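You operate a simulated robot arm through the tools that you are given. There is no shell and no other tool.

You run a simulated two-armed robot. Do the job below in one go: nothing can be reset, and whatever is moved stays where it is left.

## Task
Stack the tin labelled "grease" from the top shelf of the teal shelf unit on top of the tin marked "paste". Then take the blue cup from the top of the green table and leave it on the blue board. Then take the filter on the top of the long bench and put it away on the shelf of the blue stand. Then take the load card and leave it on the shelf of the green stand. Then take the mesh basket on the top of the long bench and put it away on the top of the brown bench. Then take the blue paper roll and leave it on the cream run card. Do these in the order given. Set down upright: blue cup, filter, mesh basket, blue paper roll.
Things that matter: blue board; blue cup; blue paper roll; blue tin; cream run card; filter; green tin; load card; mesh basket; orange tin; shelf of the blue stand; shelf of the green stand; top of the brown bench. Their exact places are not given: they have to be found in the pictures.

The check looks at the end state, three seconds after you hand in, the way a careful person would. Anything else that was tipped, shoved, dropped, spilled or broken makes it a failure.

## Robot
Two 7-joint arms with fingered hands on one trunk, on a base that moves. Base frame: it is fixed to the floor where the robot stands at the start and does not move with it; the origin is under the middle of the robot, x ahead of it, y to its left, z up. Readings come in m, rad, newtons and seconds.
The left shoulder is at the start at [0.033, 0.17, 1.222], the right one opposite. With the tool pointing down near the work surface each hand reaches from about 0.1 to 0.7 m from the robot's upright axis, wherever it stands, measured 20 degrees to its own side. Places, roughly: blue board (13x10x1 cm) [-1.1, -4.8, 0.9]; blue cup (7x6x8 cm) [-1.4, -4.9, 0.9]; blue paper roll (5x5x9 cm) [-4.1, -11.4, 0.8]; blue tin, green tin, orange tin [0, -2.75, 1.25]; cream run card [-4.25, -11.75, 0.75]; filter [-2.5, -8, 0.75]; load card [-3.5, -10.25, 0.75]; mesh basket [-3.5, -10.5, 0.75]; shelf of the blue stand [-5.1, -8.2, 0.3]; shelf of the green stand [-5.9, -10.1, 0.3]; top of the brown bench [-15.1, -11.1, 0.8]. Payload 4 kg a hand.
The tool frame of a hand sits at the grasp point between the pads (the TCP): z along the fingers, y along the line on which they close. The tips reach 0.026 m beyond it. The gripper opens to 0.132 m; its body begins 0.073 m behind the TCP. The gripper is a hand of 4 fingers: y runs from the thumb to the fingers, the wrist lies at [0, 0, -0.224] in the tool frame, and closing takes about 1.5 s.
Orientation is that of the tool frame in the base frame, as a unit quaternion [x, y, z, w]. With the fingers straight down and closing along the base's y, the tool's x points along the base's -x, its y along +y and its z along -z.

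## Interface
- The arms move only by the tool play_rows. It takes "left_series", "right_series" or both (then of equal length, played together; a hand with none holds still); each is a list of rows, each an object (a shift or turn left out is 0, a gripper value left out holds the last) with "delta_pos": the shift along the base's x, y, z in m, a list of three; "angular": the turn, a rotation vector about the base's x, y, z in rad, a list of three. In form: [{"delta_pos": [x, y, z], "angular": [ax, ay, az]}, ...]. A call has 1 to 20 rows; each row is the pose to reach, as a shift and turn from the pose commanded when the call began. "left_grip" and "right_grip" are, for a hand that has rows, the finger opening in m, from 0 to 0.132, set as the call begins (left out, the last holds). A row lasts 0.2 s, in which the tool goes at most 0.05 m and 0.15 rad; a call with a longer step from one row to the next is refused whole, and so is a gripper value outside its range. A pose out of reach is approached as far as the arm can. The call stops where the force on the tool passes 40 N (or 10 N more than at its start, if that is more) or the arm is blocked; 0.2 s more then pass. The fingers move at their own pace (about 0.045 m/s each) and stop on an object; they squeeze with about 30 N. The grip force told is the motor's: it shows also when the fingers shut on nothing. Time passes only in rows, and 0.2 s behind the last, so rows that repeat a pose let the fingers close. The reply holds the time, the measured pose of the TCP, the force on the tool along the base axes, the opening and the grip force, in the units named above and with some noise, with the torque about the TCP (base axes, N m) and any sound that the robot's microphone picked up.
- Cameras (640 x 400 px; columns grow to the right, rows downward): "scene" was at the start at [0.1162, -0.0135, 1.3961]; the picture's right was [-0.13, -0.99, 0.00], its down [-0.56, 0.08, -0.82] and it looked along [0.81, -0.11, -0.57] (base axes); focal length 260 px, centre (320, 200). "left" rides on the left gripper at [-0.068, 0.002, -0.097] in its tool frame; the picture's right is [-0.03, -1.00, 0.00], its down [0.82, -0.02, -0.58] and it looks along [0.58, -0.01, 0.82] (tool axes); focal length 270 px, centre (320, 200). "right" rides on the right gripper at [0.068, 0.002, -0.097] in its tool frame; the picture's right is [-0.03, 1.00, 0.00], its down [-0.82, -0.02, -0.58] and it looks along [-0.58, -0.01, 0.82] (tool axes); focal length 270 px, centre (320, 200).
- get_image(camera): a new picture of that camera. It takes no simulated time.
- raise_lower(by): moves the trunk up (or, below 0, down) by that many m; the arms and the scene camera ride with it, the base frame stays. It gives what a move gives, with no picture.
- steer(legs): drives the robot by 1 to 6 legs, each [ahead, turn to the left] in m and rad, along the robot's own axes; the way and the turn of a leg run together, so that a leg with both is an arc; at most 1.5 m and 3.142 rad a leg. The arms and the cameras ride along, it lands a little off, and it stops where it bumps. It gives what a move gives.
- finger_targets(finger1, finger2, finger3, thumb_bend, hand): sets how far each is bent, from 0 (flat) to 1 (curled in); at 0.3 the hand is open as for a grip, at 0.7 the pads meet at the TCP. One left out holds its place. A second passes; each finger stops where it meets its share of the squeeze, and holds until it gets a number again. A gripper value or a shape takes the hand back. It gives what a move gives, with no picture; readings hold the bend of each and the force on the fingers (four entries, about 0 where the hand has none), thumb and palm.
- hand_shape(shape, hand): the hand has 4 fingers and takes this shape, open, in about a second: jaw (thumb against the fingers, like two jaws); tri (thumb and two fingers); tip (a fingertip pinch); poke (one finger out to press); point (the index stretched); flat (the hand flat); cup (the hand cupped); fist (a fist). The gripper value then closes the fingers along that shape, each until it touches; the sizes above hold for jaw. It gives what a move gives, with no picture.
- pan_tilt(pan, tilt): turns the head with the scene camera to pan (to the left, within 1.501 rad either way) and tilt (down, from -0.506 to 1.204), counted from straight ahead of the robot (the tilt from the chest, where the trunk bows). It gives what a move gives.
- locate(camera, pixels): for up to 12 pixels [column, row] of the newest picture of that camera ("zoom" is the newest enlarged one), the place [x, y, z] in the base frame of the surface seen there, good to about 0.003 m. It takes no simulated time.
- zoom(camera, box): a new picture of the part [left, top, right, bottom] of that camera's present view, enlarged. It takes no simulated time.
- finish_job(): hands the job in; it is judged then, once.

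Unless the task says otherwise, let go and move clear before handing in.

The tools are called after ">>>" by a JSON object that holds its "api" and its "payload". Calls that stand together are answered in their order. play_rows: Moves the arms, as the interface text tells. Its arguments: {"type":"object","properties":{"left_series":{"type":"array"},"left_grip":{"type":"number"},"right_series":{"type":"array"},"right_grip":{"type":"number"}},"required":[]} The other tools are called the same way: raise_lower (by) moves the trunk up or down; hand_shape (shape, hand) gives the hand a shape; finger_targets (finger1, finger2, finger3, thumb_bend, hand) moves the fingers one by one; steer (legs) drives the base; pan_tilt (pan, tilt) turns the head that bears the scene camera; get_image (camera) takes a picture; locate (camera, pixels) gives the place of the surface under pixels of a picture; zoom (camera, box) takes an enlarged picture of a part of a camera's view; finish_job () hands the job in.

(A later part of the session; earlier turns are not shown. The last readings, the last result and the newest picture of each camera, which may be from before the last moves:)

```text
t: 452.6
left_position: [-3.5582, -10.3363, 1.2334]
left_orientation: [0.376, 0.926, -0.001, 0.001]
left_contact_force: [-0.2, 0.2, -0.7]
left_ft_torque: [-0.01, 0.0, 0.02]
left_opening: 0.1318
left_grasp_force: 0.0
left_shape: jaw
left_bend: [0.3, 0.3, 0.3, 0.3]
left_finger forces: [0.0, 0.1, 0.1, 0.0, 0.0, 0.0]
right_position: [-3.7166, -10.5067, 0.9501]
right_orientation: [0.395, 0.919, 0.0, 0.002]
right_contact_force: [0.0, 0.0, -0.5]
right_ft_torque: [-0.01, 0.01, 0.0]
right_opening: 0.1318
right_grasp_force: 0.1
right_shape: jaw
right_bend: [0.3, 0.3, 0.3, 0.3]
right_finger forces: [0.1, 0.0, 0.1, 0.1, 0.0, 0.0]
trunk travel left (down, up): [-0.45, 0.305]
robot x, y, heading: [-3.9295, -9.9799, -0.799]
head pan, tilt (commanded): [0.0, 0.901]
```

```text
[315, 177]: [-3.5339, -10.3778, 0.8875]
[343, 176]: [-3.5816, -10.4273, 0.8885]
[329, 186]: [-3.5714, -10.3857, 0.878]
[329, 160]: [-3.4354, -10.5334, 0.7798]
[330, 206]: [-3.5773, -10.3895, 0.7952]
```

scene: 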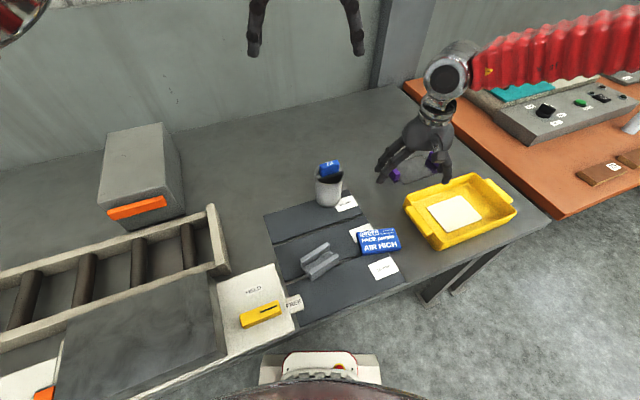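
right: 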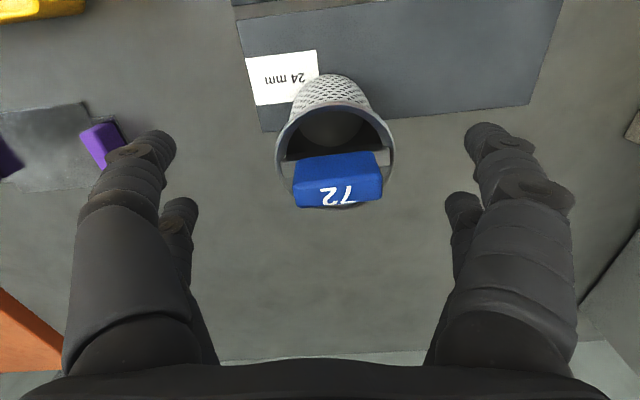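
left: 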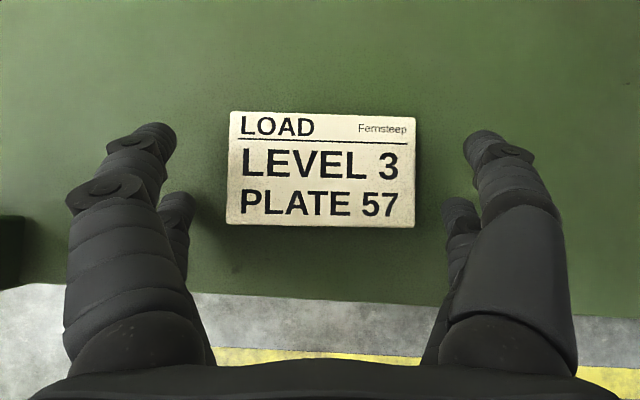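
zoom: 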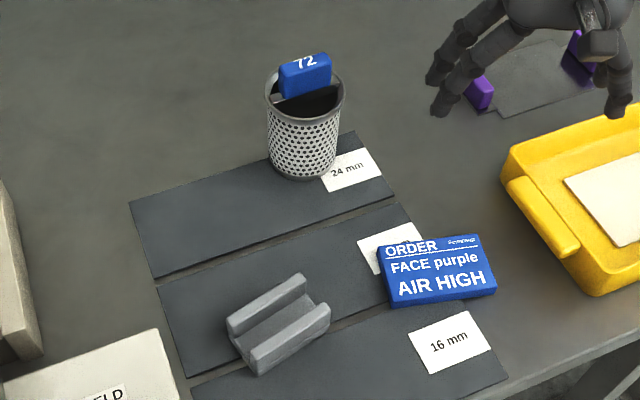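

All unchanged. I'll raise the right hand first, then move it over the basket.

>>> {"api": "play_rows", "payload": {"right_series": [{"delta_pos": [0, 0, 0.045]}, {"delta_pos": [0, 0, 0.09]}, {"delta_pos": [0, 0, 0.12]}, {"delta_pos": [0.034, 0.02, 0.12]}, {"delta_pos": [0.068, 0.04, 0.12]}, {"delta_pos": [0.1, 0.06, 0.12]}, {"delta_pos": [0.134, 0.08, 0.12]}, {"delta_pos": [0.168, 0.0987, 0.12]}, {"delta_pos": [0.168, 0.0987, 0.12]}]}}

>>> {"api": "get_image", "payload": {"camera": "right"}}

```text
t: 454.6
left_position: [-3.5579, -10.3368, 1.2333]
left_orientation: [0.377, 0.926, 0.0, 0.001]
left_contact_force: [0.8, -0.3, -0.5]
left_ft_torque: [-0.02, 0.03, -0.02]
left_opening: 0.1318
left_grasp_force: 0.0
left_shape: jaw
left_bend: [0.3, 0.3, 0.3, 0.3]
left_finger forces: [0.1, 0.1, 0.0, 0.0, 0.0, 0.0]
right_position: [-3.6748, -10.4386, 1.0803]
right_orientation: [0.395, 0.919, 0.001, 0.003]
right_contact_force: [0.7, 0.3, -0.7]
right_ft_torque: [-0.02, -0.01, -0.01]
right_opening: 0.1318
right_grasp_force: 0.0
right_shape: jaw
right_bend: [0.3, 0.3, 0.3, 0.3]
right_finger forces: [0.0, 0.1, 0.1, 0.0, 0.1, 0.1]
right hand out of reach, approached as far as the arm can: row 5, 6, 7, 8, 9
trunk travel left (down, up): [-0.45, 0.305]
robot x, y, heading: [-3.9305, -9.9794, -0.795]
head pan, tilt (commanded): [0.0, 0.901]
```

```text
taken
```

right: 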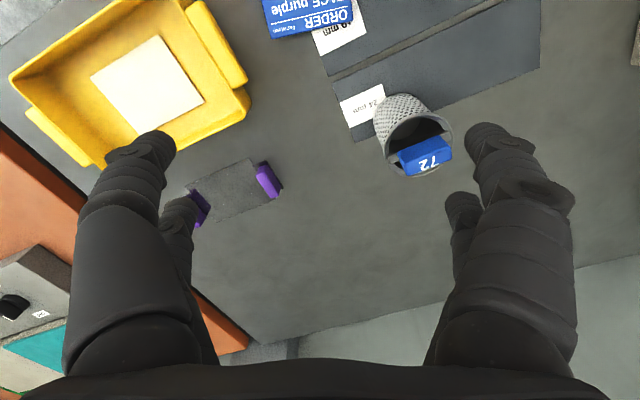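

The right arm seems stuck in an unfavourable posture, so I'll use the left hand for the basket instead. First move the right hand aside.

>>> {"api": "play_rows", "payload": {"right_series": [{"delta_pos": [-0.035, -0.01, 0.02]}, {"delta_pos": [-0.07, -0.02, 0.04]}, {"delta_pos": [-0.105, -0.03, 0.06]}, {"delta_pos": [-0.14, -0.04, 0.08]}, {"delta_pos": [-0.175, -0.05, 0.1]}, {"delta_pos": [-0.175, -0.05, 0.12]}, {"delta_pos": [-0.175, -0.05, 0.12]}]}}

>>> {"api": "get_image", "payload": {"camera": "left"}}

>>> {"api": "get_image", "payload": {"camera": "scene"}}

```text
t: 456.2
left_position: [-3.5584, -10.3365, 1.2328]
left_orientation: [0.376, 0.927, 0.0, 0.001]
left_contact_force: [-0.8, -0.7, -0.4]
left_ft_torque: [0.03, 0.04, 0.0]
left_opening: 0.132
left_grasp_force: 0.0
left_shape: jaw
left_bend: [0.3, 0.3, 0.3, 0.3]
left_finger forces: [0.1, 0.0, 0.0, 0.0, 0.0, 0.0]
right_position: [-3.8476, -10.4898, 1.2009]
right_orientation: [0.395, 0.919, -0.001, 0.003]
right_contact_force: [0.9, -0.1, 0.7]
right_ft_torque: [0.01, -0.04, 0.03]
right_opening: 0.1321
right_grasp_force: 0.0
right_shape: jaw
right_bend: [0.3, 0.3, 0.3, 0.3]
right_finger forces: [0.1, 0.0, 0.0, 0.0, 0.0, 0.0]
trunk travel left (down, up): [-0.45, 0.305]
robot x, y, heading: [-3.9311, -9.9837, -0.795]
head pan, tilt (commanded): [0.0, 0.901]
```

```text
taken
```

left: 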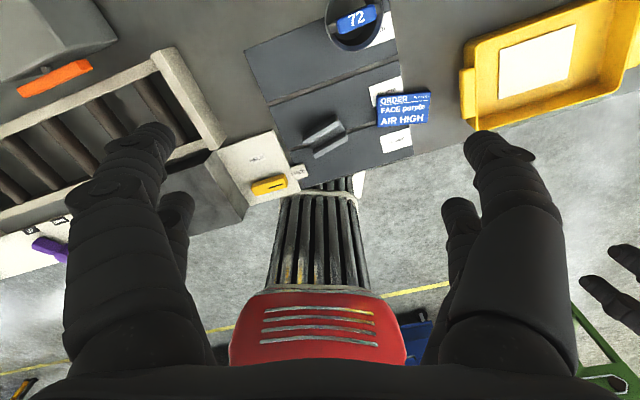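

```text
taken
```

scene: 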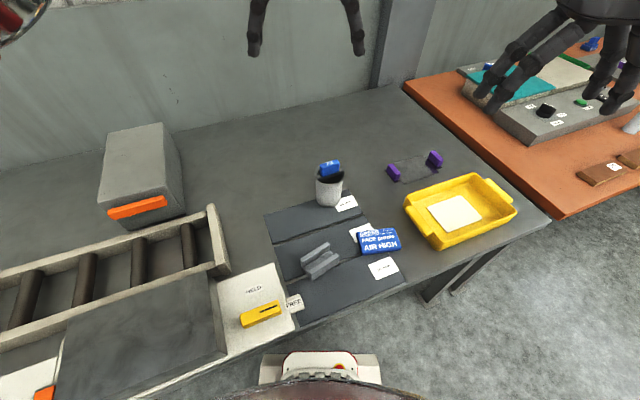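

Now the left hand: over the basket and down to z≈1.0.

>>> {"api": "play_rows", "payload": {"left_series": [{"delta_pos": [0.005, -0.036, 0]}, {"delta_pos": [0.01, -0.0715, 0]}, {"delta_pos": [0.01, -0.0715, -0.045]}, {"delta_pos": [0.01, -0.0715, -0.09]}, {"delta_pos": [0.01, -0.0715, -0.135]}, {"delta_pos": [0.01, -0.0715, -0.18]}, {"delta_pos": [0.01, -0.0715, -0.225]}, {"delta_pos": [0.01, -0.0715, -0.233]}, {"delta_pos": [0.01, -0.0715, -0.233]}], "left_grip": 0.132}}

>>> {"api": "get_image", "payload": {"camera": "left"}}

>>> {"api": "locate", "payload": {"camera": "left", "pixels": [[275, 90], [365, 90], [320, 130], [320, 60]]}}

```text
t: 458.2
left_position: [-3.5494, -10.4096, 1.0007]
left_orientation: [0.376, 0.927, 0.0, 0.002]
left_contact_force: [0.6, 0.2, 0.1]
left_ft_torque: [-0.01, 0.0, 0.0]
left_opening: 0.1321
left_grasp_force: 0.1
left_shape: jaw
left_bend: [0.3, 0.3, 0.3, 0.3]
left_finger forces: [0.0, 0.1, 0.1, 0.1, 0.0, 0.0]
right_position: [-3.8484, -10.489, 1.1999]
right_orientation: [0.395, 0.919, 0.0, 0.003]
right_contact_force: [-0.1, -0.1, 0.0]
right_ft_torque: [0.02, 0.02, 0.01]
right_opening: 0.1319
right_grasp_force: 0.1
right_shape: jaw
right_bend: [0.3, 0.3, 0.3, 0.3]
right_finger forces: [0.0, 0.0, 0.1, 0.0, 0.0, 0.1]
trunk travel left (down, up): [-0.45, 0.305]
robot x, y, heading: [-3.9307, -9.9834, -0.793]
head pan, tilt (commanded): [0.0, 0.901]
```

```text
taken
```

left: 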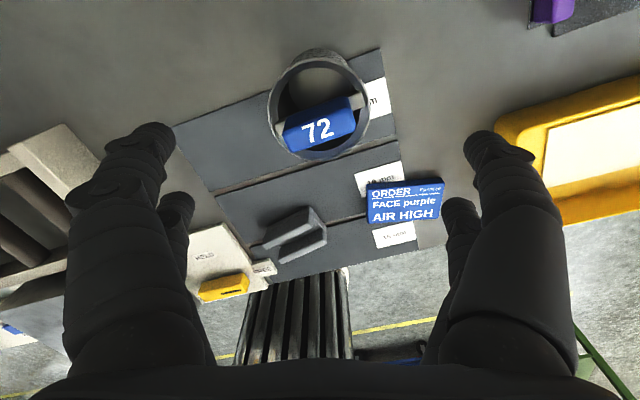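

```text
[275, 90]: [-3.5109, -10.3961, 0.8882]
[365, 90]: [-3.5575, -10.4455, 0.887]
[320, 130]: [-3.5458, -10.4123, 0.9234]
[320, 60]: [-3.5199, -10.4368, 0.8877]
```

Well centred over the basket. I'll descend to z≈0.863 and check clearance to the tag before closing.

>>> {"api": "play_rows", "payload": {"left_series": [{"delta_pos": [0, 0, -0.04]}, {"delta_pos": [0, 0, -0.08]}, {"delta_pos": [0, 0, -0.115]}, {"delta_pos": [0, 0, -0.138]}, {"delta_pos": [0, 0, -0.138]}]}}

>>> {"api": "get_image", "payload": {"camera": "left"}}

>>> {"api": "zoom", "payload": {"camera": "scene", "box": [260, 120, 400, 220]}}

```text
t: 459.4
left_position: [-3.5462, -10.4075, 0.8613]
left_orientation: [0.377, 0.926, -0.001, 0.001]
left_contact_force: [0.4, 0.2, 0.4]
left_ft_torque: [-0.01, -0.03, 0.01]
left_opening: 0.132
left_grasp_force: 0.0
left_shape: jaw
left_bend: [0.3, 0.3, 0.3, 0.3]
left_finger forces: [0.0, 0.0, 0.1, 0.1, 0.1, 0.0]
right_position: [-3.8472, -10.4882, 1.2017]
right_orientation: [0.395, 0.919, 0.0, 0.003]
right_contact_force: [0.5, -0.1, -0.3]
right_ft_torque: [-0.01, 0.01, -0.01]
right_opening: 0.1322
right_grasp_force: 0.1
right_shape: jaw
right_bend: [0.3, 0.3, 0.3, 0.3]
right_finger forces: [0.1, 0.0, 0.0, 0.0, 0.0, 0.1]
trunk travel left (down, up): [-0.45, 0.305]
robot x, y, heading: [-3.9345, -9.9833, -0.794]
head pan, tilt (commanded): [0.0, 0.901]
```

```text
taken
```

left: 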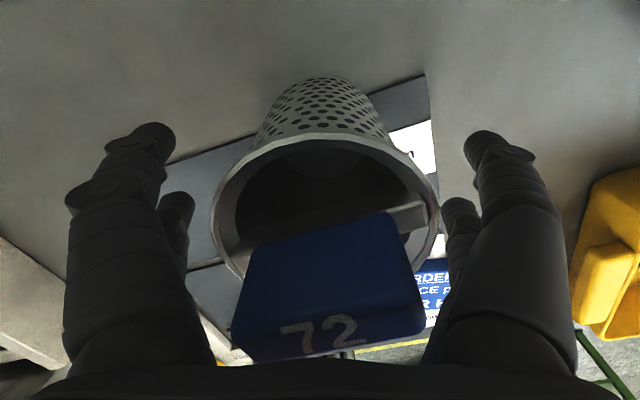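

```text
4.00 times, centred on (330, 170) of scene
```

zoom: 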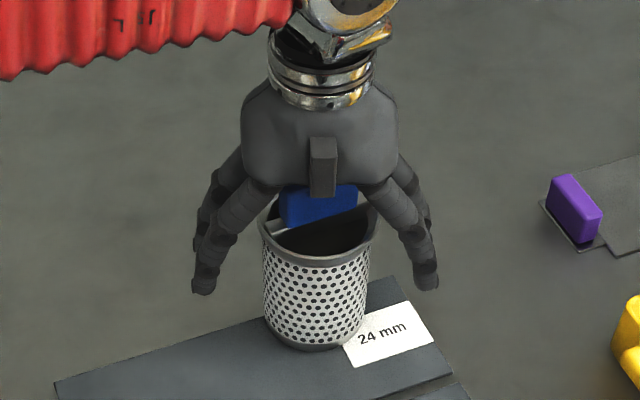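

No contact yet, fingers straddle the upper wall. I'll close.

>>> {"api": "play_rows", "payload": {"left_series": [{"delta_pos": [0, 0, 0]}, {"delta_pos": [0, 0, 0]}, {"delta_pos": [0, 0, 0]}, {"delta_pos": [0, 0, 0]}, {"delta_pos": [0, 0, 0]}, {"delta_pos": [0, 0, 0]}, {"delta_pos": [0, 0, 0]}, {"delta_pos": [0, 0, 0]}, {"delta_pos": [0, 0, 0]}], "left_grip": 0.03}}

>>> {"api": "get_image", "payload": {"camera": "left"}}

```text
t: 461.4
left_position: [-3.5467, -10.4078, 0.8622]
left_orientation: [0.376, 0.927, 0.0, 0.001]
left_contact_force: [-0.5, 0.1, -0.1]
left_ft_torque: [0.04, -0.03, -0.03]
left_opening: 0.0598
left_grasp_force: 30.0
left_shape: jaw
left_bend: [0.73, 0.73, 0.73, 0.7]
left_finger forces: [26.9, 29.2, 25.0, 0.1, 28.1, 0.1]
right_position: [-3.848, -10.4886, 1.2008]
right_orientation: [0.395, 0.919, 0.0, 0.003]
right_contact_force: [0.5, 0.7, 0.1]
right_ft_torque: [0.01, 0.0, 0.01]
right_opening: 0.1321
right_grasp_force: 0.0
right_shape: jaw
right_bend: [0.3, 0.3, 0.3, 0.3]
right_finger forces: [0.0, 0.0, 0.0, 0.0, 0.1, 0.0]
trunk travel left (down, up): [-0.45, 0.305]
robot x, y, heading: [-3.9328, -9.9828, -0.796]
head pan, tilt (commanded): [0.0, 0.901]
```

```text
taken
```

left: 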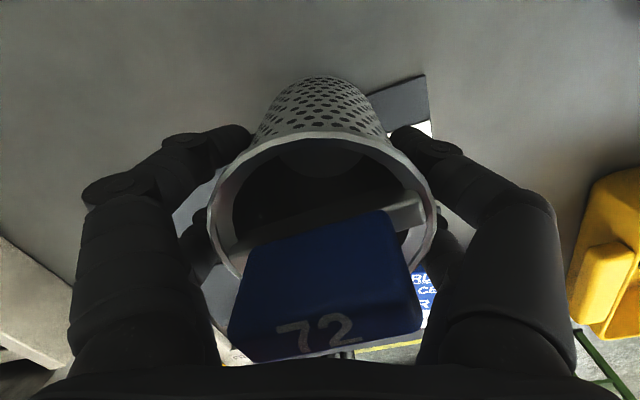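

Held at ~27 N on all digits under the rim. I'll lift straight up and bring it back over the robot's front.

>>> {"api": "play_rows", "payload": {"left_series": [{"delta_pos": [0, 0, 0.02]}, {"delta_pos": [0, 0, 0.05]}, {"delta_pos": [0, 0, 0.09]}, {"delta_pos": [0, 0, 0.13]}, {"delta_pos": [0, 0, 0.17]}, {"delta_pos": [0, 0, 0.21]}, {"delta_pos": [0, 0, 0.25]}, {"delta_pos": [0, 0.02, 0.28]}, {"delta_pos": [0.01, 0.05, 0.3]}, {"delta_pos": [0.01, 0.08, 0.31]}, {"delta_pos": [0.01, 0.08, 0.31]}]}}

>>> {"api": "get_image", "payload": {"camera": "left"}}

>>> {"api": "get_image", "payload": {"camera": "scene"}}

```text
t: 463.8
left_position: [-3.5383, -10.3278, 1.1728]
left_orientation: [0.376, 0.927, 0.001, 0.001]
left_contact_force: [0.6, 0.5, -2.0]
left_ft_torque: [0.0, -0.02, 0.01]
left_opening: 0.0599
left_grasp_force: 30.0
left_shape: jaw
left_bend: [0.73, 0.73, 0.73, 0.7]
left_finger forces: [27.6, 29.5, 25.5, 0.1, 28.3, 0.0]
right_position: [-3.8479, -10.4901, 1.201]
right_orientation: [0.395, 0.919, -0.001, 0.002]
right_contact_force: [-0.2, 0.6, 0.4]
right_ft_torque: [-0.01, -0.01, 0.0]
right_opening: 0.132
right_grasp_force: 0.1
right_shape: jaw
right_bend: [0.3, 0.3, 0.3, 0.3]
right_finger forces: [0.0, 0.0, 0.0, 0.0, 0.0, 0.1]
trunk travel left (down, up): [-0.45, 0.305]
robot x, y, heading: [-3.9314, -9.983, -0.794]
head pan, tilt (commanded): [0.0, 0.901]
```

```text
taken
```

left: 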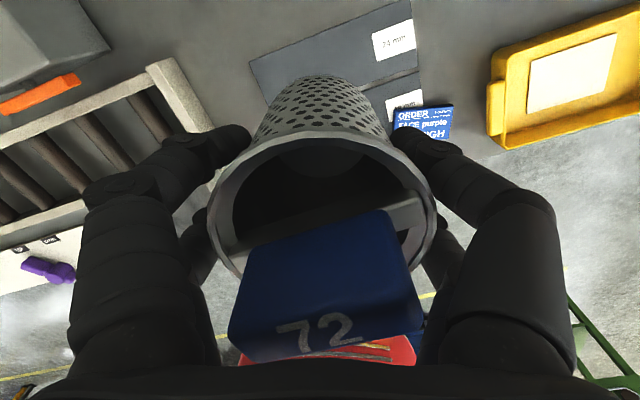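

```text
taken
```

scene: 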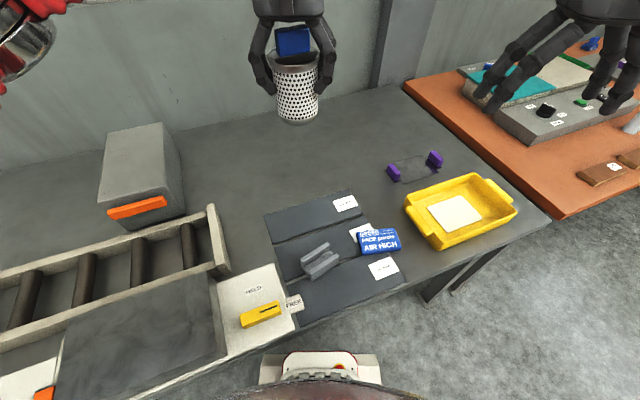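

The basket is held upright and the bench is otherwise unchanged. I'll back out, turn down the aisle and go past the green stand to look for the way to the brown bench.

>>> {"api": "steer", "payload": {"legs": [[-0.5, 0]]}}

>>> {"api": "steer", "payload": {"legs": [[0, -0.62]]}}

>>> {"api": "steer", "payload": {"legs": [[0, -0.62]]}}

>>> {"api": "pan_tilt", "payload": {"pan": -0.5, "tilt": 0.35}}

>>> {"api": "get_image", "payload": {"camera": "scene"}}

```text
t: 466.8
left_position: [-3.8912, -9.9649, 1.1736]
left_orientation: [0.374, 0.928, 0.0, 0.0]
left_contact_force: [-0.3, 1.3, -1.5]
left_ft_torque: [-0.02, 0.0, -0.02]
left_opening: 0.0601
left_grasp_force: 30.1
left_shape: jaw
left_bend: [0.73, 0.73, 0.73, 0.7]
left_finger forces: [27.7, 29.5, 25.6, 0.1, 28.5, 0.0]
right_position: [-4.1978, -10.1283, 1.2009]
right_orientation: [0.393, 0.92, -0.001, 0.003]
right_contact_force: [0.0, 0.6, 0.2]
right_ft_torque: [-0.01, 0.03, 0.02]
right_opening: 0.132
right_grasp_force: 0.1
right_shape: jaw
right_bend: [0.3, 0.3, 0.3, 0.3]
right_finger forces: [0.0, 0.0, 0.0, 0.0, 0.0, 0.0]
trunk travel left (down, up): [-0.45, 0.305]
robot x, y, heading: [-4.2855, -9.6226, -0.792]
head pan, tilt (commanded): [0.0, 0.901]
```

```text
t: 469.1
left_position: [-4.1678, -10.1358, 1.1734]
left_orientation: [0.644, 0.765, 0.0, 0.001]
left_contact_force: [0.6, -0.9, -0.9]
left_ft_torque: [0.0, -0.02, 0.0]
left_opening: 0.06
left_grasp_force: 30.1
left_shape: jaw
left_bend: [0.73, 0.73, 0.73, 0.7]
left_finger forces: [27.9, 29.9, 25.8, 0.0, 28.7, 0.0]
right_position: [-4.5157, -10.0837, 1.2025]
right_orientation: [0.66, 0.752, -0.002, 0.002]
right_contact_force: [-0.3, 0.5, 0.2]
right_ft_torque: [0.03, -0.02, -0.04]
right_opening: 0.1319
right_grasp_force: 0.1
right_shape: jaw
right_bend: [0.3, 0.3, 0.3, 0.3]
right_finger forces: [0.0, 0.0, 0.0, 0.0, 0.0, 0.1]
trunk travel left (down, up): [-0.45, 0.305]
robot x, y, heading: [-4.2489, -9.6172, -1.423]
head pan, tilt (commanded): [0.0, 0.901]
```

```text
t: 471.5
left_position: [-4.4892, -10.0825, 1.1737]
left_orientation: [0.85, 0.527, -0.001, 0.0]
left_contact_force: [-0.4, -0.1, -1.9]
left_ft_torque: [0.04, -0.03, -0.01]
left_opening: 0.0594
left_grasp_force: 29.8
left_shape: jaw
left_bend: [0.73, 0.73, 0.73, 0.7]
left_finger forces: [29.1, 30.5, 26.7, 0.0, 29.9, 0.0]
right_position: [-4.7384, -9.835, 1.2023]
right_orientation: [0.86, 0.51, -0.001, 0.002]
right_contact_force: [0.1, 0.2, 0.5]
right_ft_torque: [0.03, -0.05, -0.01]
right_opening: 0.1318
right_grasp_force: 0.0
right_shape: jaw
right_bend: [0.3, 0.3, 0.3, 0.3]
right_finger forces: [0.0, 0.1, 0.0, 0.1, 0.0, 0.0]
trunk travel left (down, up): [-0.45, 0.305]
robot x, y, heading: [-4.2188, -9.6343, -2.046]
head pan, tilt (commanded): [0.0, 0.901]
```

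```text
t: 472.4
left_position: [-4.4899, -10.08, 1.174]
left_orientation: [0.849, 0.528, 0.0, 0.001]
left_contact_force: [-0.9, 1.3, -2.2]
left_ft_torque: [-0.03, -0.02, 0.01]
left_opening: 0.0598
left_grasp_force: 29.6
left_shape: jaw
left_bend: [0.73, 0.73, 0.73, 0.7]
left_finger forces: [29.6, 30.7, 27.2, 0.1, 29.9, 0.0]
right_position: [-4.7385, -9.8351, 1.2022]
right_orientation: [0.86, 0.51, -0.002, 0.002]
right_contact_force: [-0.1, -0.4, -0.4]
right_ft_torque: [-0.03, 0.02, 0.03]
right_opening: 0.1322
right_grasp_force: 0.0
right_shape: jaw
right_bend: [0.3, 0.3, 0.3, 0.3]
right_finger forces: [0.1, 0.2, 0.1, 0.1, 0.0, 0.0]
trunk travel left (down, up): [-0.45, 0.305]
robot x, y, heading: [-4.2122, -9.6341, -2.045]
head pan, tilt (commanded): [-0.499, 0.351]
```

```text
taken
```

scene: 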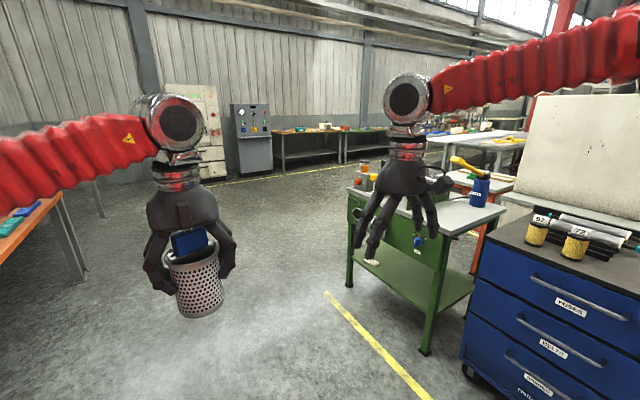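

Steady. The way down the aisle is clear; I'll drive 1.5 m ahead and then look right (west).

>>> {"api": "steer", "payload": {"legs": [[1.5, 0]]}}

>>> {"api": "pan_tilt", "payload": {"pan": -1.1, "tilt": 0.25}}

>>> {"api": "get_image", "payload": {"camera": "scene"}}

```text
t: 480.0
left_position: [-5.1559, -11.4329, 1.1743]
left_orientation: [0.844, 0.536, -0.001, -0.001]
left_contact_force: [0.7, 0.4, -1.5]
left_ft_torque: [-0.01, 0.02, -0.03]
left_opening: 0.0592
left_grasp_force: 30.1
left_shape: jaw
left_bend: [0.73, 0.73, 0.73, 0.7]
left_finger forces: [29.6, 30.8, 27.4, 0.0, 30.1, 0.0]
right_position: [-5.4098, -11.1907, 1.2023]
right_orientation: [0.854, 0.52, -0.002, 0.002]
right_contact_force: [-0.5, -1.3, -0.2]
right_ft_torque: [0.04, -0.02, -0.01]
right_opening: 0.1319
right_grasp_force: 0.1
right_shape: jaw
right_bend: [0.3, 0.3, 0.3, 0.3]
right_finger forces: [0.0, 0.1, 0.0, 0.0, 0.0, 0.0]
trunk travel left (down, up): [-0.45, 0.305]
robot x, y, heading: [-4.8917, -10.9816, -2.024]
head pan, tilt (commanded): [-0.499, 0.351]
```

```text
t: 481.0
left_position: [-5.1559, -11.432, 1.1747]
left_orientation: [0.845, 0.535, 0.0, 0.001]
left_contact_force: [0.5, 1.2, -1.8]
left_ft_torque: [0.01, -0.04, -0.01]
left_opening: 0.0594
left_grasp_force: 29.9
left_shape: jaw
left_bend: [0.73, 0.73, 0.73, 0.7]
left_finger forces: [29.6, 30.8, 27.3, 0.1, 30.0, 0.0]
right_position: [-5.4091, -11.1897, 1.2022]
right_orientation: [0.855, 0.519, -0.002, 0.002]
right_contact_force: [0.3, 0.7, -0.5]
right_ft_torque: [-0.02, 0.0, 0.04]
right_opening: 0.1321
right_grasp_force: 0.0
right_shape: jaw
right_bend: [0.3, 0.3, 0.3, 0.3]
right_finger forces: [0.0, 0.0, 0.1, 0.0, 0.0, 0.0]
trunk travel left (down, up): [-0.45, 0.305]
robot x, y, heading: [-4.8911, -10.9854, -2.029]
head pan, tilt (commanded): [-1.1, 0.25]
```

```text
taken
```

scene: 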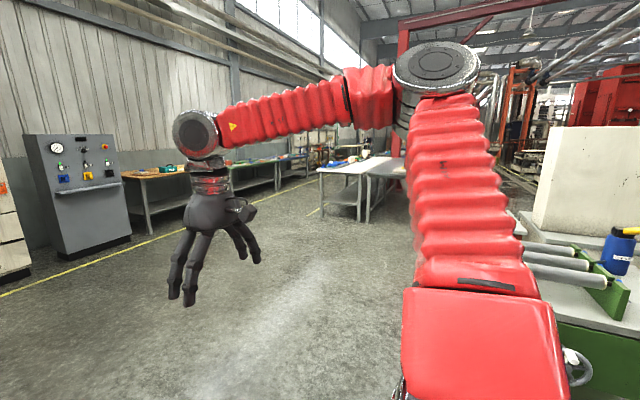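

There's a walkway along the far wall with wooden-topped benches on its left. I'll measure these.

>>> {"api": "locate", "payload": {"camera": "scene", "pixels": [[150, 175], [185, 172], [250, 165], [285, 158], [150, 230], [280, 190], [320, 210], [365, 220], [305, 178], [340, 165], [200, 215], [325, 155]]}}

>>> {"api": "zoom", "payload": {"camera": "scene", "box": [110, 100, 410, 240]}}

```text
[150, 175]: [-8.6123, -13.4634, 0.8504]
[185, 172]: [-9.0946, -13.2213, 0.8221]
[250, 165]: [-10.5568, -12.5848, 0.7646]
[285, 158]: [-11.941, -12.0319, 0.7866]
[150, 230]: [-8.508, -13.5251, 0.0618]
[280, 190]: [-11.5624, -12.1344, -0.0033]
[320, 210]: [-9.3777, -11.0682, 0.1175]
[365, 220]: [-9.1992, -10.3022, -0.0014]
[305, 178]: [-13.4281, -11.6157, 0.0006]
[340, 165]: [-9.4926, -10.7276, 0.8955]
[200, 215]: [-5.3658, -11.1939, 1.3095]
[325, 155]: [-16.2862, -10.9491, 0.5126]
```

```text
2.13 times, centred on (260, 170) of scene
```

zoom: 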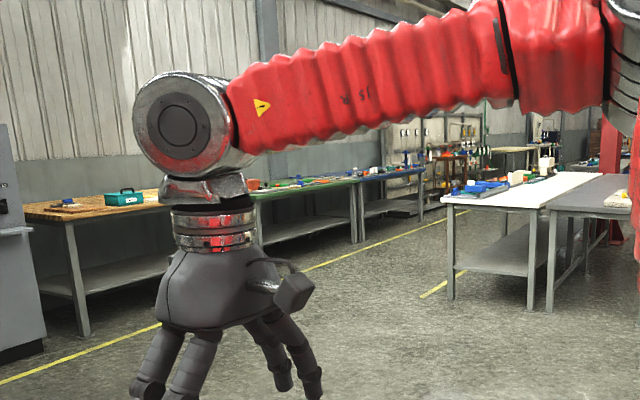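

The benches stand in a row along the far wall; the brown one should be the fourth, ~7 m along. I'll head for the walkway: turn right 0.735 and drive in stages.

>>> {"api": "steer", "payload": {"legs": [[0, -0.735]]}}

>>> {"api": "pan_tilt", "payload": {"pan": 0, "tilt": 0.35}}

>>> {"api": "get_image", "payload": {"camera": "scene"}}

```text
t: 483.6
left_position: [-5.389, -11.1435, 1.1735]
left_orientation: [0.98, 0.201, -0.001, 0.0]
left_contact_force: [-0.3, 0.5, -1.3]
left_ft_torque: [-0.04, -0.01, 0.01]
left_opening: 0.0592
left_grasp_force: 30.2
left_shape: jaw
left_bend: [0.73, 0.73, 0.73, 0.7]
left_finger forces: [29.5, 30.3, 27.2, 0.0, 30.1, 0.0]
right_position: [-5.42, -10.7953, 1.2027]
right_orientation: [0.983, 0.182, -0.002, 0.001]
right_contact_force: [-0.6, -0.4, -0.6]
right_ft_torque: [0.01, -0.03, -0.02]
right_opening: 0.1318
right_grasp_force: 0.1
right_shape: jaw
right_bend: [0.3, 0.3, 0.3, 0.3]
right_finger forces: [0.0, 0.0, 0.1, 0.1, 0.0, 0.1]
trunk travel left (down, up): [-0.45, 0.305]
robot x, y, heading: [-4.8797, -11.0131, -2.748]
head pan, tilt (commanded): [-1.1, 0.25]
```

```text
t: 484.9
left_position: [-5.3896, -11.1434, 1.1756]
left_orientation: [0.979, 0.202, 0.0, 0.0]
left_contact_force: [-0.3, 0.8, -1.3]
left_ft_torque: [-0.02, 0.02, 0.03]
left_opening: 0.0593
left_grasp_force: 29.6
left_shape: jaw
left_bend: [0.73, 0.73, 0.73, 0.7]
left_finger forces: [29.9, 30.8, 27.8, 0.0, 30.1, 0.0]
right_position: [-5.4197, -10.7949, 1.2045]
right_orientation: [0.983, 0.183, -0.003, 0.001]
right_contact_force: [0.8, 0.5, 0.2]
right_ft_torque: [-0.03, 0.0, 0.01]
right_opening: 0.132
right_grasp_force: 0.0
right_shape: jaw
right_bend: [0.3, 0.3, 0.3, 0.3]
right_finger forces: [0.0, 0.0, 0.0, 0.0, 0.0, 0.0]
trunk travel left (down, up): [-0.45, 0.305]
robot x, y, heading: [-4.8781, -11.0158, -2.75]
head pan, tilt (commanded): [0.0, 0.351]
```

```text
taken
```

scene: 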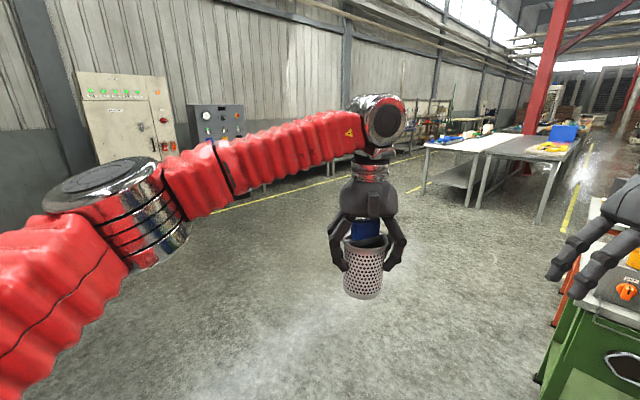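

The way ahead is open floor. I'll drive 2.7 m toward the walkway.

>>> {"api": "steer", "payload": {"legs": [[1.4, 0], [1.3, 0]]}}

>>> {"api": "get_image", "payload": {"camera": "scene"}}

```text
t: 498.0
left_position: [-7.8764, -12.0732, 1.1742]
left_orientation: [0.984, 0.177, -0.001, 0.0]
left_contact_force: [-0.5, 0.1, -2.2]
left_ft_torque: [-0.02, -0.02, 0.05]
left_opening: 0.0591
left_grasp_force: 30.6
left_shape: jaw
left_bend: [0.73, 0.73, 0.73, 0.7]
left_finger forces: [30.1, 30.9, 28.1, 0.0, 30.5, 0.0]
right_position: [-7.8902, -11.7235, 1.2035]
right_orientation: [0.988, 0.157, -0.001, 0.001]
right_contact_force: [-0.3, -0.5, 0.6]
right_ft_torque: [-0.02, 0.02, -0.01]
right_opening: 0.1322
right_grasp_force: 0.0
right_shape: jaw
right_bend: [0.3, 0.3, 0.3, 0.3]
right_finger forces: [0.0, 0.0, 0.1, 0.0, 0.0, 0.0]
trunk travel left (down, up): [-0.45, 0.305]
robot x, y, heading: [-7.3586, -11.9706, -2.799]
head pan, tilt (commanded): [0.0, 0.351]
```

```text
taken
```

scene: 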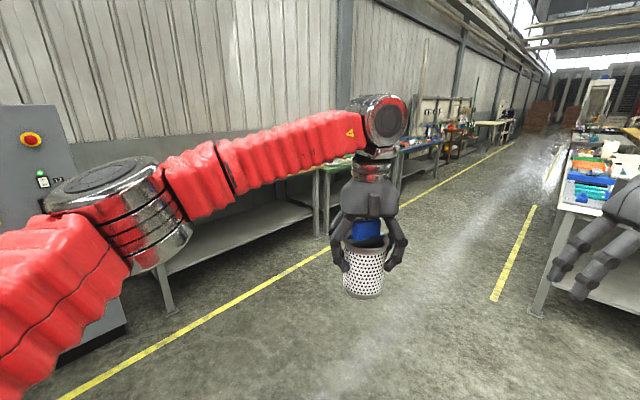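

I'm angling toward the bench row; I'll go 1.15 m more, then turn right to run along the walkway.

>>> {"api": "steer", "payload": {"legs": [[1.15, 0]]}}

>>> {"api": "steer", "payload": {"legs": [[0, -0.74]]}}

>>> {"api": "get_image", "payload": {"camera": "scene"}}

```text
t: 504.1
left_position: [-8.971, -12.4839, 1.1747]
left_orientation: [0.983, 0.186, -0.001, 0.001]
left_contact_force: [0.6, 0.2, -2.0]
left_ft_torque: [0.03, 0.0, 0.02]
left_opening: 0.0591
left_grasp_force: 30.3
left_shape: jaw
left_bend: [0.73, 0.73, 0.73, 0.7]
left_finger forces: [30.0, 31.0, 28.3, 0.0, 30.4, 0.0]
right_position: [-8.9901, -12.1357, 1.203]
right_orientation: [0.986, 0.166, -0.002, 0.001]
right_contact_force: [0.1, 0.4, -0.3]
right_ft_torque: [0.0, -0.02, 0.0]
right_opening: 0.132
right_grasp_force: 0.0
right_shape: jaw
right_bend: [0.3, 0.3, 0.3, 0.3]
right_finger forces: [0.0, 0.0, 0.1, 0.0, 0.1, 0.1]
trunk travel left (down, up): [-0.45, 0.305]
robot x, y, heading: [-8.4567, -12.3742, -2.785]
head pan, tilt (commanded): [0.0, 0.351]
```

```text
t: 506.6
left_position: [-8.9232, -12.1184, 1.1748]
left_orientation: [0.986, -0.167, -0.002, 0.001]
left_contact_force: [0.4, 0.9, -1.5]
left_ft_torque: [-0.06, 0.02, -0.01]
left_opening: 0.0589
left_grasp_force: 30.0
left_shape: jaw
left_bend: [0.73, 0.73, 0.73, 0.7]
left_finger forces: [29.8, 31.0, 28.5, 0.0, 30.4, 0.0]
right_position: [-8.7095, -11.8406, 1.2031]
right_orientation: [0.982, -0.187, -0.002, 0.002]
right_contact_force: [1.1, 1.0, -0.6]
right_ft_torque: [-0.06, 0.05, 0.0]
right_opening: 0.1319
right_grasp_force: 0.0
right_shape: jaw
right_bend: [0.3, 0.3, 0.3, 0.3]
right_finger forces: [0.1, 0.0, 0.1, 0.1, 0.0, 0.0]
trunk travel left (down, up): [-0.45, 0.305]
robot x, y, heading: [-8.4712, -12.4094, 2.778]
head pan, tilt (commanded): [0.0, 0.351]
stopped in leg 1: the robot was blocked; the commanded pose is now the measured one
```

```text
taken
```

scene: 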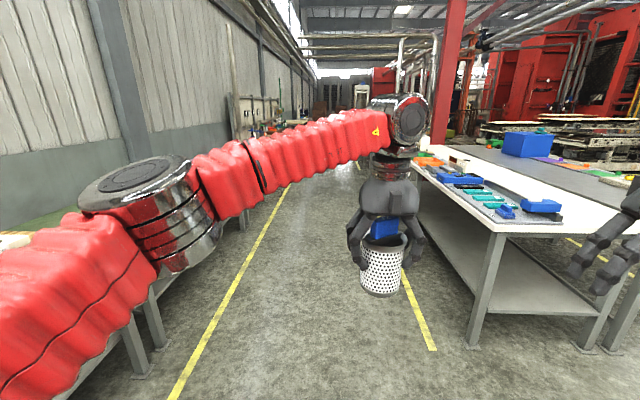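

Aligned with the walkway (yellow lines both sides). I'll trim 0.04 right and drive 2.8 m.

>>> {"api": "steer", "payload": {"legs": [[0, -0.045], [1.4, 0], [1.4, 0]]}}

>>> {"api": "get_image", "payload": {"camera": "scene"}}

```text
t: 520.9
left_position: [-11.5263, -11.0142, 1.177]
left_orientation: [0.985, -0.174, -0.001, 0.0]
left_contact_force: [-0.4, -0.3, -1.7]
left_ft_torque: [-0.01, -0.01, -0.01]
left_opening: 0.0587
left_grasp_force: 30.3
left_shape: jaw
left_bend: [0.73, 0.73, 0.73, 0.7]
left_finger forces: [29.9, 31.0, 28.6, 0.0, 30.6, 0.0]
right_position: [-11.3078, -10.7399, 1.2047]
right_orientation: [0.981, -0.195, -0.003, 0.0]
right_contact_force: [0.1, 0.3, -0.3]
right_ft_torque: [0.0, -0.01, 0.03]
right_opening: 0.1318
right_grasp_force: 0.0
right_shape: jaw
right_bend: [0.3, 0.3, 0.3, 0.3]
right_finger forces: [0.0, 0.1, 0.0, 0.0, 0.0, 0.0]
trunk travel left (down, up): [-0.45, 0.305]
robot x, y, heading: [-11.0814, -11.3124, 2.76]
head pan, tilt (commanded): [0.0, 0.351]
```

```text
taken
```

scene: 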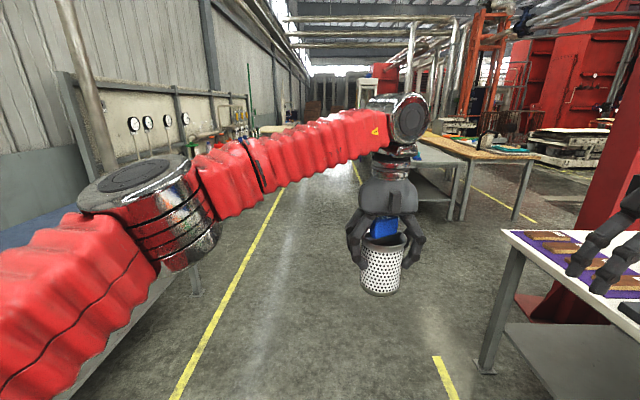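

On track (v≈1.0). I'll drive 2.4 m further and then look to the left for the brown bench.

>>> {"api": "steer", "payload": {"legs": [[0, -0.03], [1.4, 0], [1.0, 0]]}}

>>> {"api": "pan_tilt", "payload": {"pan": 0.25, "tilt": 0.3}}

>>> {"api": "get_image", "payload": {"camera": "scene"}}

```text
t: 533.1
left_position: [-13.7009, -10.0742, 1.1762]
left_orientation: [0.983, -0.183, 0.0, -0.001]
left_contact_force: [-0.2, -1.0, -1.5]
left_ft_torque: [0.0, -0.07, -0.01]
left_opening: 0.0588
left_grasp_force: 30.0
left_shape: jaw
left_bend: [0.73, 0.73, 0.73, 0.7]
left_finger forces: [30.0, 31.0, 28.9, 0.1, 30.8, 0.0]
right_position: [-13.475, -9.8043, 1.2059]
right_orientation: [0.979, -0.205, -0.003, 0.0]
right_contact_force: [0.3, 0.7, 0.2]
right_ft_torque: [-0.03, -0.03, -0.04]
right_opening: 0.1318
right_grasp_force: 0.0
right_shape: jaw
right_bend: [0.3, 0.3, 0.3, 0.3]
right_finger forces: [0.0, 0.1, 0.1, 0.1, 0.0, 0.1]
trunk travel left (down, up): [-0.45, 0.305]
robot x, y, heading: [-13.2595, -10.3788, 2.736]
head pan, tilt (commanded): [0.0, 0.351]
```

```text
t: 533.8
left_position: [-13.701, -10.0732, 1.1771]
left_orientation: [0.983, -0.184, -0.001, 0.0]
left_contact_force: [0.1, 0.3, -2.1]
left_ft_torque: [-0.02, 0.01, 0.02]
left_opening: 0.0586
left_grasp_force: 30.0
left_shape: jaw
left_bend: [0.73, 0.73, 0.73, 0.7]
left_finger forces: [30.0, 31.0, 28.8, 0.0, 30.7, 0.0]
right_position: [-13.4743, -9.8027, 1.2067]
right_orientation: [0.979, -0.204, -0.003, 0.001]
right_contact_force: [1.6, -0.6, -0.4]
right_ft_torque: [0.01, 0.0, 0.02]
right_opening: 0.1322
right_grasp_force: 0.0
right_shape: jaw
right_bend: [0.3, 0.3, 0.3, 0.3]
right_finger forces: [0.0, 0.0, 0.1, 0.0, 0.0, 0.0]
trunk travel left (down, up): [-0.45, 0.305]
robot x, y, heading: [-13.2601, -10.3797, 2.736]
head pan, tilt (commanded): [0.25, 0.3]
```

```text
taken
```

scene: 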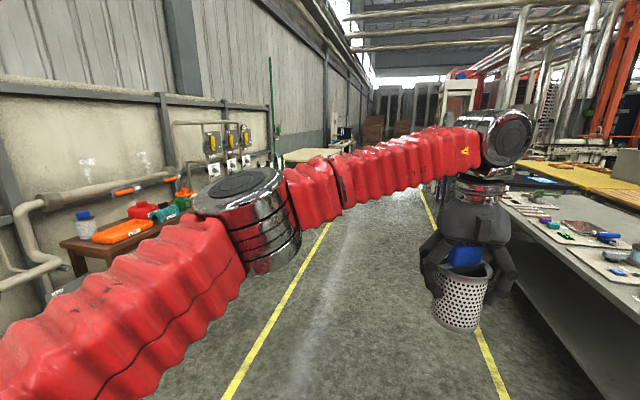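

The brown bench appears at left (95,245) with a similar basket, an orange case etc. on it. I'll measure and zoom.

>>> {"api": "zoom", "payload": {"camera": "scene", "box": [20, 150, 260, 300]}}

>>> {"api": "locate", "payload": {"camera": "scene", "pixels": [[75, 245], [100, 250], [120, 232], [85, 225], [160, 215], [140, 222], [65, 248], [110, 265], [185, 205]]}}

```text
2.67 times, centred on (140, 225) of scene
```

zoom: 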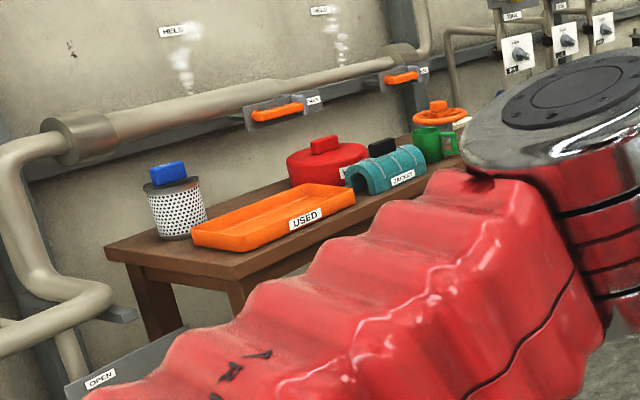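

```text
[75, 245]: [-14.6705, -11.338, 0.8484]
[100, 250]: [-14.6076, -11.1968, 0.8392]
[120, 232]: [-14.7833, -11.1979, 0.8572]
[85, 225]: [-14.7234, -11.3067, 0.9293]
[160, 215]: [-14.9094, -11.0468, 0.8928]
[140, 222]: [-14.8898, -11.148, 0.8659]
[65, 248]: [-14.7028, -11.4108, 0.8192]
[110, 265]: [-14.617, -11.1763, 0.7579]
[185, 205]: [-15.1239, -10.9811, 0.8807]
```

The brown bench's front corner is ≈[-14.61,-11.20,0.84]; it holds several things. I'll drive 1.4 m further and turn left to face it.

>>> {"api": "steer", "payload": {"legs": [[1.4, 0]]}}

>>> {"api": "steer", "payload": {"legs": [[0, 0.78]]}}

>>> {"api": "steer", "payload": {"legs": [[0, 0.78]]}}

>>> {"api": "pan_tilt", "payload": {"pan": 0, "tilt": 0.5}}

>>> {"api": "get_image", "payload": {"camera": "scene"}}

```text
t: 541.0
left_position: [-15.0089, -9.5474, 1.1776]
left_orientation: [0.985, -0.171, -0.001, 0.0]
left_contact_force: [-0.8, -0.2, -0.8]
left_ft_torque: [-0.04, -0.02, -0.04]
left_opening: 0.0589
left_grasp_force: 29.9
left_shape: jaw
left_bend: [0.73, 0.73, 0.73, 0.7]
left_finger forces: [30.0, 30.9, 28.8, 0.1, 30.7, 0.0]
right_position: [-14.7911, -9.2723, 1.2064]
right_orientation: [0.982, -0.191, -0.003, 0.0]
right_contact_force: [0.0, 1.4, 0.1]
right_ft_torque: [0.0, -0.02, 0.01]
right_opening: 0.1318
right_grasp_force: 0.2
right_shape: jaw
right_bend: [0.3, 0.3, 0.3, 0.3]
right_finger forces: [0.0, 0.0, 0.0, 0.1, 0.0, 0.1]
trunk travel left (down, up): [-0.45, 0.305]
robot x, y, heading: [-14.559, -9.8416, 2.762]
head pan, tilt (commanded): [0.25, 0.3]
```

```text
t: 543.7
left_position: [-15.0853, -9.9429, 1.1789]
left_orientation: [0.978, 0.208, -0.001, -0.002]
left_contact_force: [0.4, -1.8, -1.4]
left_ft_torque: [0.09, 0.02, 0.01]
left_opening: 0.0589
left_grasp_force: 30.0
left_shape: jaw
left_bend: [0.73, 0.73, 0.73, 0.7]
left_finger forces: [30.5, 31.8, 29.3, 0.0, 31.5, 0.0]
right_position: [-15.1199, -9.595, 1.2097]
right_orientation: [0.982, 0.187, -0.002, -0.001]
right_contact_force: [-0.5, -0.6, 0.6]
right_ft_torque: [0.09, 0.05, 0.0]
right_opening: 0.1321
right_grasp_force: 0.2
right_shape: jaw
right_bend: [0.3, 0.3, 0.3, 0.3]
right_finger forces: [0.0, 0.0, 0.1, 0.0, 0.0, 0.0]
trunk travel left (down, up): [-0.45, 0.305]
robot x, y, heading: [-14.579, -9.8032, -2.755]
head pan, tilt (commanded): [0.25, 0.3]
stopped in leg 1: the robot was blocked; the commanded pose is now the measured one
```

```text
t: 546.6
left_position: [-14.8418, -10.2632, 1.1791]
left_orientation: [0.827, 0.562, -0.002, -0.001]
left_contact_force: [0.8, -0.9, -2.2]
left_ft_torque: [0.05, 0.09, 0.04]
left_opening: 0.0588
left_grasp_force: 30.8
left_shape: jaw
left_bend: [0.73, 0.73, 0.73, 0.7]
left_finger forces: [30.7, 31.9, 29.0, 0.1, 31.8, 0.1]
right_position: [-15.1099, -10.0383, 1.21]
right_orientation: [0.839, 0.545, -0.002, 0.0]
right_contact_force: [0.7, -0.4, 0.6]
right_ft_torque: [0.06, 0.08, 0.0]
right_opening: 0.1319
right_grasp_force: 0.0
right_shape: jaw
right_bend: [0.3, 0.3, 0.3, 0.3]
right_finger forces: [0.0, 0.0, 0.0, 0.0, 0.1, 0.0]
trunk travel left (down, up): [-0.45, 0.305]
robot x, y, heading: [-14.6174, -9.7848, -1.987]
head pan, tilt (commanded): [0.25, 0.3]
stopped in leg 1: the robot was blocked; the commanded pose is now the measured one
```

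```text
t: 547.4
left_position: [-14.8461, -10.2588, 1.1802]
left_orientation: [0.828, 0.561, -0.001, 0.001]
left_contact_force: [-0.1, 0.6, -1.5]
left_ft_torque: [-0.01, 0.01, 0.0]
left_opening: 0.0585
left_grasp_force: 29.9
left_shape: jaw
left_bend: [0.73, 0.73, 0.73, 0.7]
left_finger forces: [30.6, 31.9, 29.1, 0.0, 32.0, 0.1]
right_position: [-15.1153, -10.0351, 1.2077]
right_orientation: [0.839, 0.545, -0.001, 0.002]
right_contact_force: [1.1, -0.2, -0.8]
right_ft_torque: [-0.03, 0.06, -0.02]
right_opening: 0.132
right_grasp_force: 0.0
right_shape: jaw
right_bend: [0.3, 0.3, 0.3, 0.3]
right_finger forces: [0.0, 0.1, 0.1, 0.1, 0.0, 0.1]
trunk travel left (down, up): [-0.45, 0.305]
robot x, y, heading: [-14.6162, -9.7879, -1.99]
head pan, tilt (commanded): [0.0, 0.499]
```

```text
taken
```

scene: 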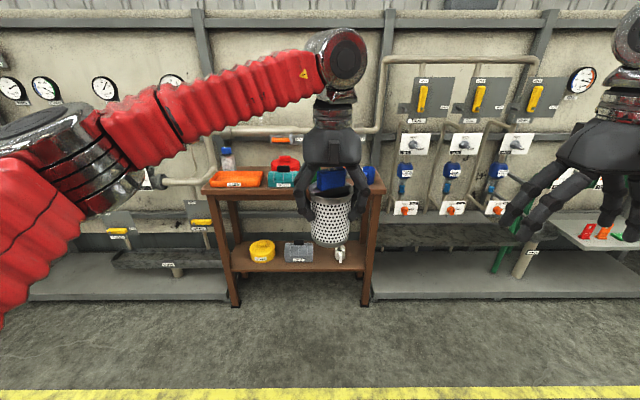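

The brown bench is the wooden table at (205–385,165–305), partly hidden by my hand. I'll move the hand left and raise the trunk a bit to view its top.

>>> {"api": "play_rows", "payload": {"left_series": [{"delta_pos": [0.04, -0.016, 0.02]}, {"delta_pos": [0.08, -0.033, 0.04]}, {"delta_pos": [0.12, -0.049, 0.05]}, {"delta_pos": [0.16, -0.066, 0.05]}, {"delta_pos": [0.2, -0.082, 0.05]}, {"delta_pos": [0.2, -0.082, 0.05]}]}}

>>> {"api": "raise_lower", "payload": {"by": 0.15}}

>>> {"api": "get_image", "payload": {"camera": "scene"}}

>>> {"api": "zoom", "payload": {"camera": "scene", "box": [180, 140, 420, 290]}}

```text
t: 548.8
left_position: [-14.6484, -10.3415, 1.2301]
left_orientation: [0.829, 0.56, -0.001, 0.002]
left_contact_force: [-0.5, -0.6, -1.1]
left_ft_torque: [-0.01, 0.03, -0.01]
left_opening: 0.0585
left_grasp_force: 29.5
left_shape: jaw
left_bend: [0.73, 0.73, 0.73, 0.7]
left_finger forces: [30.5, 31.6, 28.8, 0.0, 31.9, 0.0]
right_position: [-15.1153, -10.035, 1.2069]
right_orientation: [0.839, 0.544, -0.001, 0.002]
right_contact_force: [0.1, -0.9, 0.4]
right_ft_torque: [0.0, -0.04, 0.04]
right_opening: 0.132
right_grasp_force: 0.1
right_shape: jaw
right_bend: [0.3, 0.3, 0.3, 0.3]
right_finger forces: [0.1, 0.0, 0.0, 0.0, 0.1, 0.0]
trunk travel left (down, up): [-0.45, 0.305]
robot x, y, heading: [-14.6206, -9.7861, -1.985]
head pan, tilt (commanded): [0.0, 0.499]
```

```text
t: 550.5
left_position: [-14.6463, -10.3406, 1.3795]
left_orientation: [0.828, 0.561, -0.002, 0.001]
left_contact_force: [-1.0, 0.0, -2.6]
left_ft_torque: [0.02, -0.02, 0.05]
left_opening: 0.0584
left_grasp_force: 29.9
left_shape: jaw
left_bend: [0.73, 0.73, 0.73, 0.7]
left_finger forces: [30.6, 31.6, 29.0, 0.0, 31.9, 0.0]
right_position: [-15.1151, -10.0362, 1.3576]
right_orientation: [0.839, 0.545, -0.001, 0.002]
right_contact_force: [-0.5, 0.4, -0.1]
right_ft_torque: [0.01, 0.02, 0.02]
right_opening: 0.132
right_grasp_force: 0.0
right_shape: jaw
right_bend: [0.3, 0.3, 0.3, 0.3]
right_finger forces: [0.0, 0.0, 0.1, 0.0, 0.1, 0.0]
trunk travel left (down, up): [-0.6, 0.155]
robot x, y, heading: [-14.6181, -9.7873, -1.983]
head pan, tilt (commanded): [0.0, 0.499]
```

```text
taken
```

scene: 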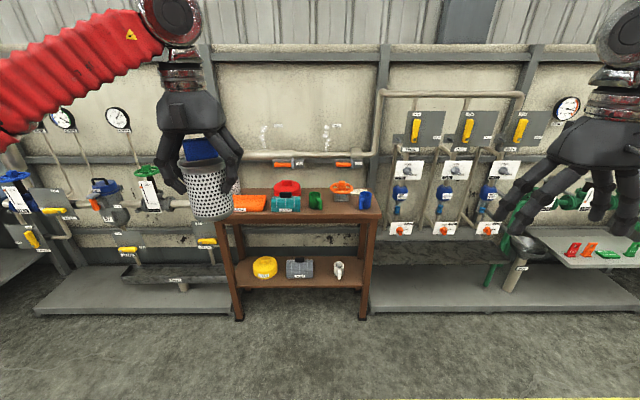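

```text
2.67 times, centred on (300, 215) of scene
```

zoom: 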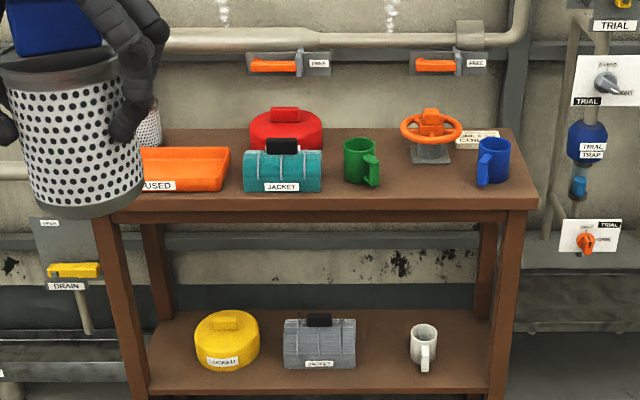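

The free spot is at the front between the green mug and the blue mug, before the orange valve. I'll measure it.

>>> {"api": "locate", "payload": {"camera": "zoom", "pixels": [[380, 175], [375, 185], [478, 170], [480, 183], [430, 162], [430, 185], [430, 203], [430, 128], [400, 130], [362, 145], [494, 145], [460, 135]]}}

>>> {"api": "locate", "payload": {"camera": "scene", "pixels": [[240, 213], [375, 214], [315, 213], [345, 203], [345, 195], [325, 205], [300, 207], [377, 195]]}}

```text
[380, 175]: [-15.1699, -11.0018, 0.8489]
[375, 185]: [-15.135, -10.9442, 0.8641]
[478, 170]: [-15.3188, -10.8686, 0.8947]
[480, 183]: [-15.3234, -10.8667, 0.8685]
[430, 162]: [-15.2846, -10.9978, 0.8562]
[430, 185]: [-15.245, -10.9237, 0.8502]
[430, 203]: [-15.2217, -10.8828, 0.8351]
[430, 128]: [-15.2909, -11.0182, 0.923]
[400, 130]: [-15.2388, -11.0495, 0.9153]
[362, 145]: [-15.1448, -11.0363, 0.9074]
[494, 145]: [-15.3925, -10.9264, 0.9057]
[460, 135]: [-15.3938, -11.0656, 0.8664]
```

```text
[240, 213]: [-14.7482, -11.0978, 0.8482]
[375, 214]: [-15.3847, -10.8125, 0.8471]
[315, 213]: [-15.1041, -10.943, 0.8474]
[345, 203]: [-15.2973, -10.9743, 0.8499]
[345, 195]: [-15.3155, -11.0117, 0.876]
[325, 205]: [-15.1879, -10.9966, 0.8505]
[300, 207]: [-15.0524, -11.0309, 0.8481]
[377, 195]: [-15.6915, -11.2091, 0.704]
```

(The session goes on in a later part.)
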